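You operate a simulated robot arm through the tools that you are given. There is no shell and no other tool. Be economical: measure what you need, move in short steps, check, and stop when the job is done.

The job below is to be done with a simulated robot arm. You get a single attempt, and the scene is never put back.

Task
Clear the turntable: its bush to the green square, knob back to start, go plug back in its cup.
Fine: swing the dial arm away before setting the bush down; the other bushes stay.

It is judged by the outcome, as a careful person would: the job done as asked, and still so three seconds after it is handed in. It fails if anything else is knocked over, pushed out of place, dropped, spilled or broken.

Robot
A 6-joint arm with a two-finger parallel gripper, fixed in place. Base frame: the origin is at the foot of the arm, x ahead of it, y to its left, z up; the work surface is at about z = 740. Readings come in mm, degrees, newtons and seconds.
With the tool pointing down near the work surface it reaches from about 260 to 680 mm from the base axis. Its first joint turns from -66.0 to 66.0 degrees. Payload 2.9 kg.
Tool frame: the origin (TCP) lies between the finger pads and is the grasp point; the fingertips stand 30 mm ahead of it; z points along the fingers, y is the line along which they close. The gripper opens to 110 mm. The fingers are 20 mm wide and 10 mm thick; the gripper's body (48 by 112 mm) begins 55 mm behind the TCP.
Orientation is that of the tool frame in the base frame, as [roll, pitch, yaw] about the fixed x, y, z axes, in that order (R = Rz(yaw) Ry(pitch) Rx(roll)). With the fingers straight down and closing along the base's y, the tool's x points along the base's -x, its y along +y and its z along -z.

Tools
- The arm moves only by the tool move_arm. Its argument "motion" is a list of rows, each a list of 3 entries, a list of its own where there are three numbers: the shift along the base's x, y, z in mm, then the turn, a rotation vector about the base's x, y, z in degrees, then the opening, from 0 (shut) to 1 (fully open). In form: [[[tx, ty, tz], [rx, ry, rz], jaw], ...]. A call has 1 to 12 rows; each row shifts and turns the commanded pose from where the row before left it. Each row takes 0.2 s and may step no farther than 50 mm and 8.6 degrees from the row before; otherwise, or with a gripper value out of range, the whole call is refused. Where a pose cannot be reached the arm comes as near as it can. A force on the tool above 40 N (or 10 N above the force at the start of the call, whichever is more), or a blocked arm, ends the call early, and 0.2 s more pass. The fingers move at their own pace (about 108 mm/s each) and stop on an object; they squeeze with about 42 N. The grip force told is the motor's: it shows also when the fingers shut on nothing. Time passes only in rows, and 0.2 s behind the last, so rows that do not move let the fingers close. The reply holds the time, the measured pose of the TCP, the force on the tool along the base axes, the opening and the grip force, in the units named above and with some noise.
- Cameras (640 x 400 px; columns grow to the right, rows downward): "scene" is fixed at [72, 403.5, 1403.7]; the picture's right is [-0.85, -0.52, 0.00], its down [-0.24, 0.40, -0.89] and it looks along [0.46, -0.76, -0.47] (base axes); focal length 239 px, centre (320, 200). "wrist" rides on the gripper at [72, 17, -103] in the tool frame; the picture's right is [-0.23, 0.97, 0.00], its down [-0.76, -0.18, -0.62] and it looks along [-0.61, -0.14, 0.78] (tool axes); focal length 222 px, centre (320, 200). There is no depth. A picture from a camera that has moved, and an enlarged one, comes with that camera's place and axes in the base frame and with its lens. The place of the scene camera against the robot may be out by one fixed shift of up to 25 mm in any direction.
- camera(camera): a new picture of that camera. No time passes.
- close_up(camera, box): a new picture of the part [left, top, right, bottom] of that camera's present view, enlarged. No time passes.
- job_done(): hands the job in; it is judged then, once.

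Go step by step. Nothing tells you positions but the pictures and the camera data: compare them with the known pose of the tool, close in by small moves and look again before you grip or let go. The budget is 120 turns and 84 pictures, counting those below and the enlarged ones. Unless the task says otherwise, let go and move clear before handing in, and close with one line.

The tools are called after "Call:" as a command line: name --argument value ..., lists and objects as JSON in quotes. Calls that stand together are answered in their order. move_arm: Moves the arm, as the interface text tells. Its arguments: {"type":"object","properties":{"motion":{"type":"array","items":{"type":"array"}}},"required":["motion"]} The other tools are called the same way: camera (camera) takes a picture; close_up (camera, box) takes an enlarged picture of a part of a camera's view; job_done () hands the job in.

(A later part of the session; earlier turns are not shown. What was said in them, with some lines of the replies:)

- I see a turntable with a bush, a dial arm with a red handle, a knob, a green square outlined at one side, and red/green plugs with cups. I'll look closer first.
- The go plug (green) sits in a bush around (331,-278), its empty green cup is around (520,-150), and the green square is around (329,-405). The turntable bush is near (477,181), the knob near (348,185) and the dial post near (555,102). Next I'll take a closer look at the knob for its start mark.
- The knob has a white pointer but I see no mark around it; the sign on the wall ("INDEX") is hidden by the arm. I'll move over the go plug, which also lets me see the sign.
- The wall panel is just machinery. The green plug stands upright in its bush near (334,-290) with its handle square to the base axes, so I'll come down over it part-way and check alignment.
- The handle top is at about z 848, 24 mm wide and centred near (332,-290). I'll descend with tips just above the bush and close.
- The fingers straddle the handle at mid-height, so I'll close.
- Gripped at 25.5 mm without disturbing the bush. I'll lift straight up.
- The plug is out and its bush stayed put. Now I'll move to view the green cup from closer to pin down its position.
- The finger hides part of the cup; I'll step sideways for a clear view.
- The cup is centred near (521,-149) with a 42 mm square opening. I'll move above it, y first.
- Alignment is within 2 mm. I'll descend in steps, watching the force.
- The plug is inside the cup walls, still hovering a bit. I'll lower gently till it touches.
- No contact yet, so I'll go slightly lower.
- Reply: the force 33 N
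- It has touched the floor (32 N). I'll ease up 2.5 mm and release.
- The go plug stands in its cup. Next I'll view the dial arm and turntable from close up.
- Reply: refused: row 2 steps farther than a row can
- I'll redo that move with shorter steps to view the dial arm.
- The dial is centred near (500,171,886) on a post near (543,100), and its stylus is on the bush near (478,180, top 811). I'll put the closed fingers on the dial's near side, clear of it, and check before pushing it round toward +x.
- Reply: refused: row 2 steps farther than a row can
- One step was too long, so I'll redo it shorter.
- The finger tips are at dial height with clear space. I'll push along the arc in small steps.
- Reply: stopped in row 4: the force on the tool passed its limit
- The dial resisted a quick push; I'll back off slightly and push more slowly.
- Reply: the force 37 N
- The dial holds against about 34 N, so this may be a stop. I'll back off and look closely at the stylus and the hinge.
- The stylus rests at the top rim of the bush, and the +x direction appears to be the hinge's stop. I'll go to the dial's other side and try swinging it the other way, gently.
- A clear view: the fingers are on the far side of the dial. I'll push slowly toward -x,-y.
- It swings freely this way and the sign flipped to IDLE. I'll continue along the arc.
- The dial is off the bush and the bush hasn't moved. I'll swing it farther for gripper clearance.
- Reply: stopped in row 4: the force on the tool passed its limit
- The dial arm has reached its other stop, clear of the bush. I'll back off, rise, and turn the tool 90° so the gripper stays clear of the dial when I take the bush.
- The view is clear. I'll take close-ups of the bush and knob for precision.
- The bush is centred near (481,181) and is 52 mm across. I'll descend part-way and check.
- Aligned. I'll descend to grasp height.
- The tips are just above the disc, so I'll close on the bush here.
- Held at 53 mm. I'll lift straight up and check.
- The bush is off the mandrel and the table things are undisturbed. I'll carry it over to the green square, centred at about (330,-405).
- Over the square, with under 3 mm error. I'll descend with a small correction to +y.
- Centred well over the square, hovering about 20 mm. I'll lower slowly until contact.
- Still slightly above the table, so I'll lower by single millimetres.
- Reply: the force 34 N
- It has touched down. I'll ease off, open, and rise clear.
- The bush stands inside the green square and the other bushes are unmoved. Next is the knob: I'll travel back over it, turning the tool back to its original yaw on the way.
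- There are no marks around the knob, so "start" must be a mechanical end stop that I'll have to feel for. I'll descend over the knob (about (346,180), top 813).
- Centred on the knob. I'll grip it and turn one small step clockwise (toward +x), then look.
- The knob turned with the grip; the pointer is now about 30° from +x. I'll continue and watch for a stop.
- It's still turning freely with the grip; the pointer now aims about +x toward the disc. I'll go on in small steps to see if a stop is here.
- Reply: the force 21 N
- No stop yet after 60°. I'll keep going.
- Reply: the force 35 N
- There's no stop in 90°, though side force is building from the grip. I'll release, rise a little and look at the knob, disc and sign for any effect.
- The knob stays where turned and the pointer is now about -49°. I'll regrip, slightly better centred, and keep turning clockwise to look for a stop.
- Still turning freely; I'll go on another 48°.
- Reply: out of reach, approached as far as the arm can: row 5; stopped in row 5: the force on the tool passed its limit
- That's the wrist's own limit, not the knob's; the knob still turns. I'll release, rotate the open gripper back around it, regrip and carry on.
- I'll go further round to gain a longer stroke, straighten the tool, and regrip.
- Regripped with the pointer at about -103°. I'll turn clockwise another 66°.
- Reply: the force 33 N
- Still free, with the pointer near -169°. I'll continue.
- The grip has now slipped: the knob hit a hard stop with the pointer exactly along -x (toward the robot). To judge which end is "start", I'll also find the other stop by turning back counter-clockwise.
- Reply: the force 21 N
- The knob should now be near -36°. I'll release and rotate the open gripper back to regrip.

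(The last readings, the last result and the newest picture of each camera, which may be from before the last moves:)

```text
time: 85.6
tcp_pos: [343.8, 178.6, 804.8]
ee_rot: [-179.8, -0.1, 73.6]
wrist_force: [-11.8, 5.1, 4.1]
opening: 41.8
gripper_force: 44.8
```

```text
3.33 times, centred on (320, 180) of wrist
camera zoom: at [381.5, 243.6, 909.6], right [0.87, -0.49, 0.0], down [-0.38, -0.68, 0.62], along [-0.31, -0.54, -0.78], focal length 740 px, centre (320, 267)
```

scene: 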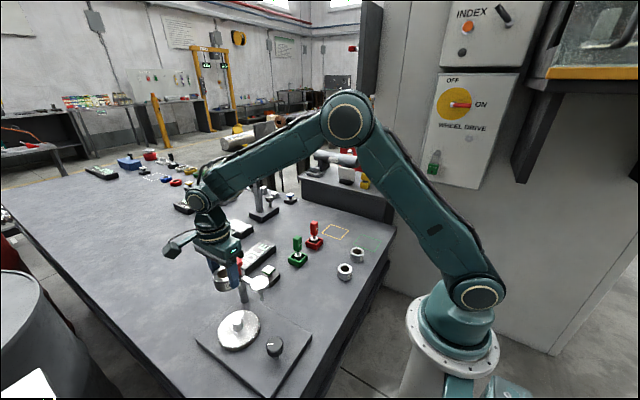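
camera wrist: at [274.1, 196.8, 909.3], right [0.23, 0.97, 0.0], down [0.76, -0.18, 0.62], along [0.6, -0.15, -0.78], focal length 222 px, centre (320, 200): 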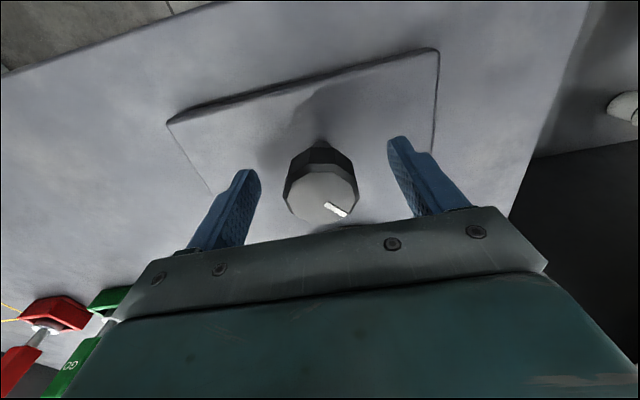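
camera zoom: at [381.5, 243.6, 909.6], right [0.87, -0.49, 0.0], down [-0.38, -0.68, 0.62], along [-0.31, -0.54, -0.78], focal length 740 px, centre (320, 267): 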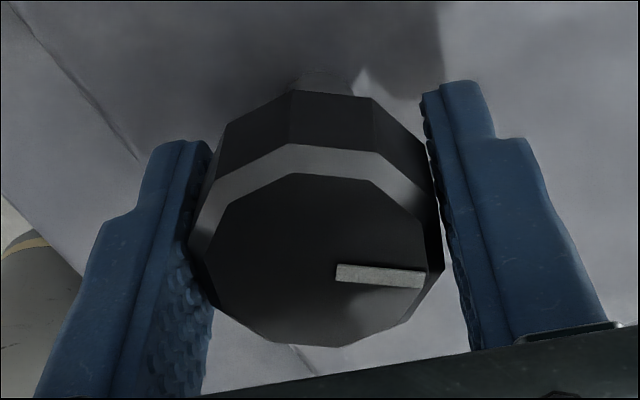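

The pointer is at -36° as expected. I'll turn counter-clockwise past the original angle to find the other stop.

Call:
move_arm --motion '[[[-1, 0, 0], [0, 0, 8], 0.25], [[0, 0, 0], [0, 0, 8], 0.25], [[0, 0, 0], [0, 0, 8], 0.25], [[0, 0, 0], [0, 0, 8], 0.25], [[0, 0, 0], [0, 0, 8], 0.25], [[0, 0, 0], [0, 0, 8], 0.25], [[0, 0, 0], [0, 0, 8], 0.25], [[0, 0, 0], [0, 0, 8], 0.25], [[0, 0, 0], [0, 0, 8], 0.25], [[0, 0, 0], [0, 0, 8], 0.25], [[0, 0, 0], [0, 0, 8], 0.25], [[0, 0, 0], [0, 0, 0], 0.25]]'

Call:
move_arm --motion '[[[0, 0, 0], [0, 0, 8], 0.25], [[0, 0, 0], [0, 0, 8], 0.25], [[0, 0, 0], [0, 0, 8], 0.25], [[0, 0, 0], [0, 0, 8], 0.25], [[0, 0, 0], [0, 0, 8], 0.25], [[0, 0, 0], [0, 0, 8], 0.25], [[0, 0, 0], [0, 0, 8], 0.25], [[0, 0, 0], [0, 0, 8], 0.25], [[0, 0, 0], [0, 0, 8], 0.25], [[0, 0, 0], [0, 0, 8], 0.25], [[0, 0, 0], [0, 0, 0], 0.25]]'

Call:
close_up --camera "wrist" --box '[250, 120, 390, 240]'

```text
time: 88.2
tcp_pos: [345.8, 179.1, 804.6]
ee_rot: [179.8, -0.1, 161.7]
wrist_force: [15.7, 21.5, -20.2]
opening: 42.1
gripper_force: 45.2
```

```text
time: 90.6
tcp_pos: [346.4, 180.9, 804.5]
ee_rot: [180.0, 0.2, -118.2]
wrist_force: [7.3, 29.0, -8.3]
opening: 41.5
gripper_force: 45.2
```

```text
3.33 times, centred on (320, 180) of wrist
camera zoom: at [296.4, 125.1, 909.5], right [-0.75, 0.66, 0.0], down [0.52, 0.58, 0.63], along [0.41, 0.47, -0.78], focal length 740 px, centre (320, 267)
```

zoom: 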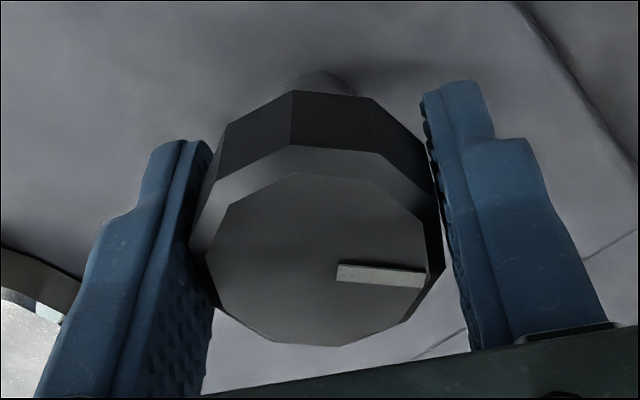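

No slip yet; the pointer is at about 132°. I'll carry on counter-clockwise to see if there's a stop around -x again or beyond.

Call:
move_arm --motion '[[[0, -1, 0], [0, 0, 8], 0.25], [[0, 0, 0], [0, 0, 8], 0.25], [[0, 0, 0], [0, 0, 8], 0.25], [[0, 0, 0], [0, 0, 8], 0.25], [[0, 0, 0], [0, 0, 8], 0.25], [[0, 0, 0], [0, 0, 8], 0.25], [[0, 0, 0], [0, 0, 8], 0.25], [[0, 0, 0], [0, 0, 8], 0.25], [[0, 0, 0], [0, 0, 8], 0.25], [[0, 0, 0], [0, 0, 8], 0.25], [[0, 0, 0], [0, 0, 0], 0.25]]'

Call:
close_up --camera "wrist" --box '[250, 120, 390, 240]'

```text
time: 93.0
tcp_pos: [346.7, 179.5, 805.1]
ee_rot: [-179.7, -0.2, -38.3]
wrist_force: [15.9, 9.9, 0.6]
opening: 41.8
gripper_force: 44.7
```

```text
3.33 times, centred on (320, 180) of wrist
camera zoom: at [392.1, 121.0, 909.8], right [-0.78, -0.62, -0.01], down [-0.49, 0.61, 0.62], along [-0.38, 0.49, -0.78], focal length 740 px, centre (320, 267)
```

zoom: 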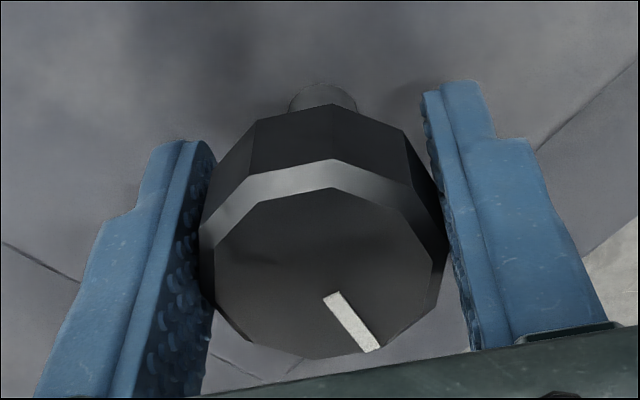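

Now the stop is found at about 157–160° — total travel about 338°, with the clockwise stop squarely along -x. That clean, zero-aligned end I take as the start, so I'll turn the knob all the way back clockwise to it.

Call:
move_arm --motion '[[[0, 0, 0], [0, 0, -8], 0.25], [[0, 0, 0], [0, 0, -8], 0.25], [[0, 0, 0], [0, 0, -8], 0.25], [[0, 0, 0], [0, 0, -8], 0.25], [[0, 0, 0], [0, 0, -8], 0.25], [[0, 0, 0], [0, 0, -8], 0.25], [[0, 0, 0], [0, 0, -8], 0.25], [[0, 0, 0], [0, 0, -8], 0.25], [[0, 0, 0], [0, 0, -8], 0.25], [[0, 0, 0], [0, 0, -8], 0.25], [[0, 0, 0], [0, 0, -8], 0.25], [[0, 0, 0], [0, 0, -8], 0.25]]'

Call:
move_arm --motion '[[[0, 0, 0], [0, 0, -8], 0.25], [[0, 0, 0], [0, 0, -8], 0.25], [[0, 0, 0], [0, 0, -8], 0.25], [[0, 0, 0], [0, 0, -8], 0.25], [[0, 0, 0], [0, 0, -8], 0.25], [[0, 0, 0], [0, 0, -8], 0.25], [[0, 0, 0], [0, 0, -8], 0.25], [[0, 0, 0], [0, 0, -8], 0.25], [[0, 0, 0], [0, 0, -8], 0.25], [[0, 0, 0], [0, 0, -8], 0.25], [[0, 0, 0], [0, 0, -8], 0.25], [[0, 0, 0], [0, 0, 0], 0.25]]'

Call:
move_arm --motion '[[[0, 0, 0], [0, 0, -8], 0.25], [[0, 0, 0], [0, 0, -8], 0.25], [[0, 0, 0], [0, 0, -8], 0.25], [[0, 0, 0], [0, 0, -8], 0.25], [[0, 0, 0], [0, 0, -8], 0.25], [[0, 0, 0], [0, 0, -8], 0.25], [[0, 0, 0], [0, 0, -8], 0.25], [[0, 0, 0], [0, 0, -8], 0.25], [[0, 0, 0], [0, 0, 0], 0.25]]'

```text
time: 95.6
tcp_pos: [343.3, 178.7, 804.9]
ee_rot: [179.8, -0.1, -134.4]
wrist_force: [-6.3, 18.9, 14.9]
opening: 41.8
gripper_force: 45.1
```

```text
time: 98.2
tcp_pos: [343.2, 181.6, 804.6]
ee_rot: [179.8, -0.7, 137.8]
wrist_force: [-7.6, 32.9, -9.9]
opening: 41.6
gripper_force: 44.9
```

```text
time: 100.2
tcp_pos: [343.9, 179.4, 804.9]
ee_rot: [-179.7, -0.7, 73.6]
wrist_force: [3.6, 31.8, -12.4]
opening: 41.8
gripper_force: 44.9
```

The pointer should be near -91°. I'll release, rotate back, and regrip for the final stroke.

Call:
move_arm --motion '[[[0, 0, 0], [0, 0, 0], 0.8], [[0, 0, 0], [0, 0, 0], 0.8], [[0, 0, 10], [0, 0, 8], 0.8], [[0, 0, 0], [0, 0, 8], 0.8], [[0, 0, 0], [0, 0, 8], 0.8], [[0, 0, 0], [0, 0, 8], 0.8], [[0, 0, 0], [0, 0, 8], 0.8], [[0, 0, 0], [0, 0, 8], 0.8], [[0, 0, 0], [0, 0, 8], 0.8], [[0, 0, 0], [0, 0, 8], 0.8], [[0, 0, 0], [0, 0, 8], 0.8], [[0, 0, 0], [0, 0, 8], 0.8]]'

Call:
move_arm --motion '[[[0, 0, 0], [0, 0, 8], 0.8], [[0, 0, 0], [0, 0, 8], 0.8], [[0, 0, 0], [0, 0, 8], 0.8], [[0, 0, 0], [0, 0, 8], 0.8], [[0, 0, 0], [0, 0, 0], 0.8]]'

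```text
time: 102.8
tcp_pos: [344.6, 177.4, 815.3]
ee_rot: [-180.0, -0.2, 153.7]
wrist_force: [-0.2, -0.3, -1.0]
opening: 88.0
gripper_force: 0.0
```

```text
time: 104.0
tcp_pos: [345.3, 177.6, 814.1]
ee_rot: [-180.0, -0.2, -174.3]
wrist_force: [0.2, -0.8, 0.0]
opening: 88.0
gripper_force: 0.0
```

I'll recentre by 2 mm in y, regrip, and turn clockwise into the stop in gentle steps.

Call:
move_arm --motion '[[[0, 2, -9], [0, 0, 0], 0.8], [[0, 0, 0], [0, 0, 0], 0.25], [[0, 0, 0], [0, 0, 0], 0.25], [[0, 0, 0], [0, 0, 0], 0.25], [[0, 0, 0], [0, 0, -8], 0.25], [[0, 0, 0], [0, 0, -8], 0.25], [[0, 0, 0], [0, 0, -8], 0.25], [[0, 0, 0], [0, 0, -8], 0.25], [[0, 0, 0], [0, 0, -8], 0.25], [[0, 0, 0], [0, 0, -8], 0.25], [[0, 0, 0], [0, 0, -8], 0.25], [[0, 0, 0], [0, 0, -8], 0.25]]'

Call:
move_arm --motion '[[[0, 0, 0], [0, 0, -8], 0.25], [[0, 0, 0], [0, 0, -8], 0.25], [[0, 0, 0], [0, 0, -8], 0.25], [[0, 0, 0], [0, 0, -6], 0.25], [[0, 0, 0], [0, 0, -6], 0.25], [[0, 0, 0], [0, 0, 0], 0.25]]'

Call:
close_up --camera "wrist" --box '[250, 120, 390, 240]'

```text
time: 106.6
tcp_pos: [344.8, 180.2, 805.0]
ee_rot: [179.9, -0.2, 121.5]
wrist_force: [-1.4, 17.9, 0.4]
opening: 41.6
gripper_force: 44.8
```

```text
time: 108.0
tcp_pos: [344.4, 177.7, 805.9]
ee_rot: [179.9, 0.1, 85.3]
wrist_force: [1.2, -5.6, 5.3]
opening: 41.7
gripper_force: 44.3
```

```text
3.33 times, centred on (320, 180) of wrist
camera zoom: at [367.6, 248.5, 910.2], right [0.95, -0.31, 0.0], down [-0.24, -0.74, 0.62], along [-0.19, -0.59, -0.78], focal length 740 px, centre (320, 267)
```

zoom: 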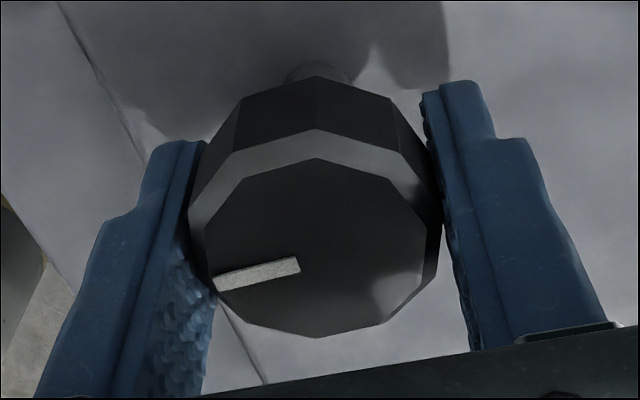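

The pointer is back at the -x stop. I'll release, rise clear and verify.

Call:
move_arm --motion '[[[0, 0, 0], [0, 0, 0], 0.8], [[0, 0, 0], [0, 0, 0], 0.8], [[0, 0, 35], [0, 0, 0], 0.8], [[0, 0, 45], [0, 0, 0], 0.8], [[0, 0, 45], [0, 0, 0], 0.8], [[-10, 0, 40], [0, 0, 0], 0.8], [[0, 0, 0], [0, 0, 0], 0.8]]'

Call:
close_up --camera "wrist" --box '[230, 40, 430, 200]'

Call:
camera --camera "scene"

```text
time: 109.6
tcp_pos: [335.6, 179.1, 972.0]
ee_rot: [179.9, -0.2, 85.6]
wrist_force: [0.0, 0.4, -0.4]
opening: 88.1
gripper_force: 0.0
```

```text
2.50 times, centred on (330, 120) of wrist
camera zoom: at [358.0, 249.3, 1076.2], right [0.95, -0.3, 0.0], down [-0.24, -0.75, 0.62], along [-0.19, -0.59, -0.78], focal length 555 px, centre (295, 400)
```

zoom: 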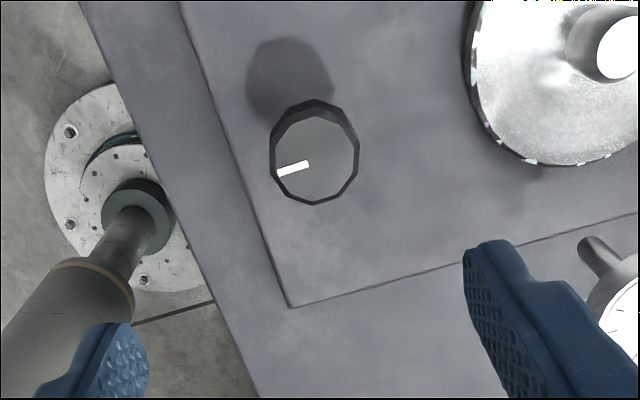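

```text
2 pictures are left
```

scene: 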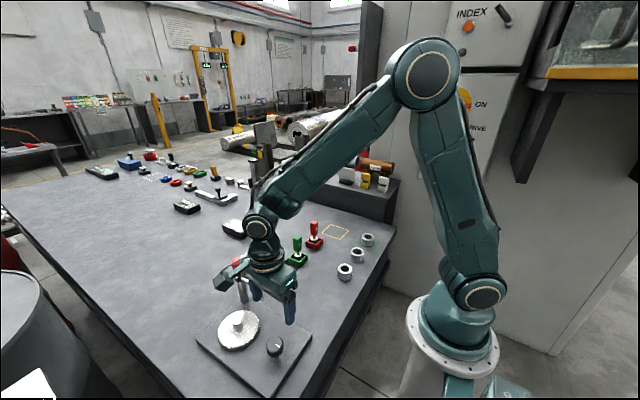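

The knob pointer lies squarely at its -x stop and stays there. The bush is in the green square, the go plug is in its cup, the dial arm is swung away, and the other items haven't moved.

Call:
job_done

```text
The job is handed in.
```

The bush is in the green square, the go plug is back in its cup, and I swung the dial arm away before moving the bush. The knob is turned back to its clockwise end stop. It has no start mark, so I took that end as the start because its pointer lines up squarely there.
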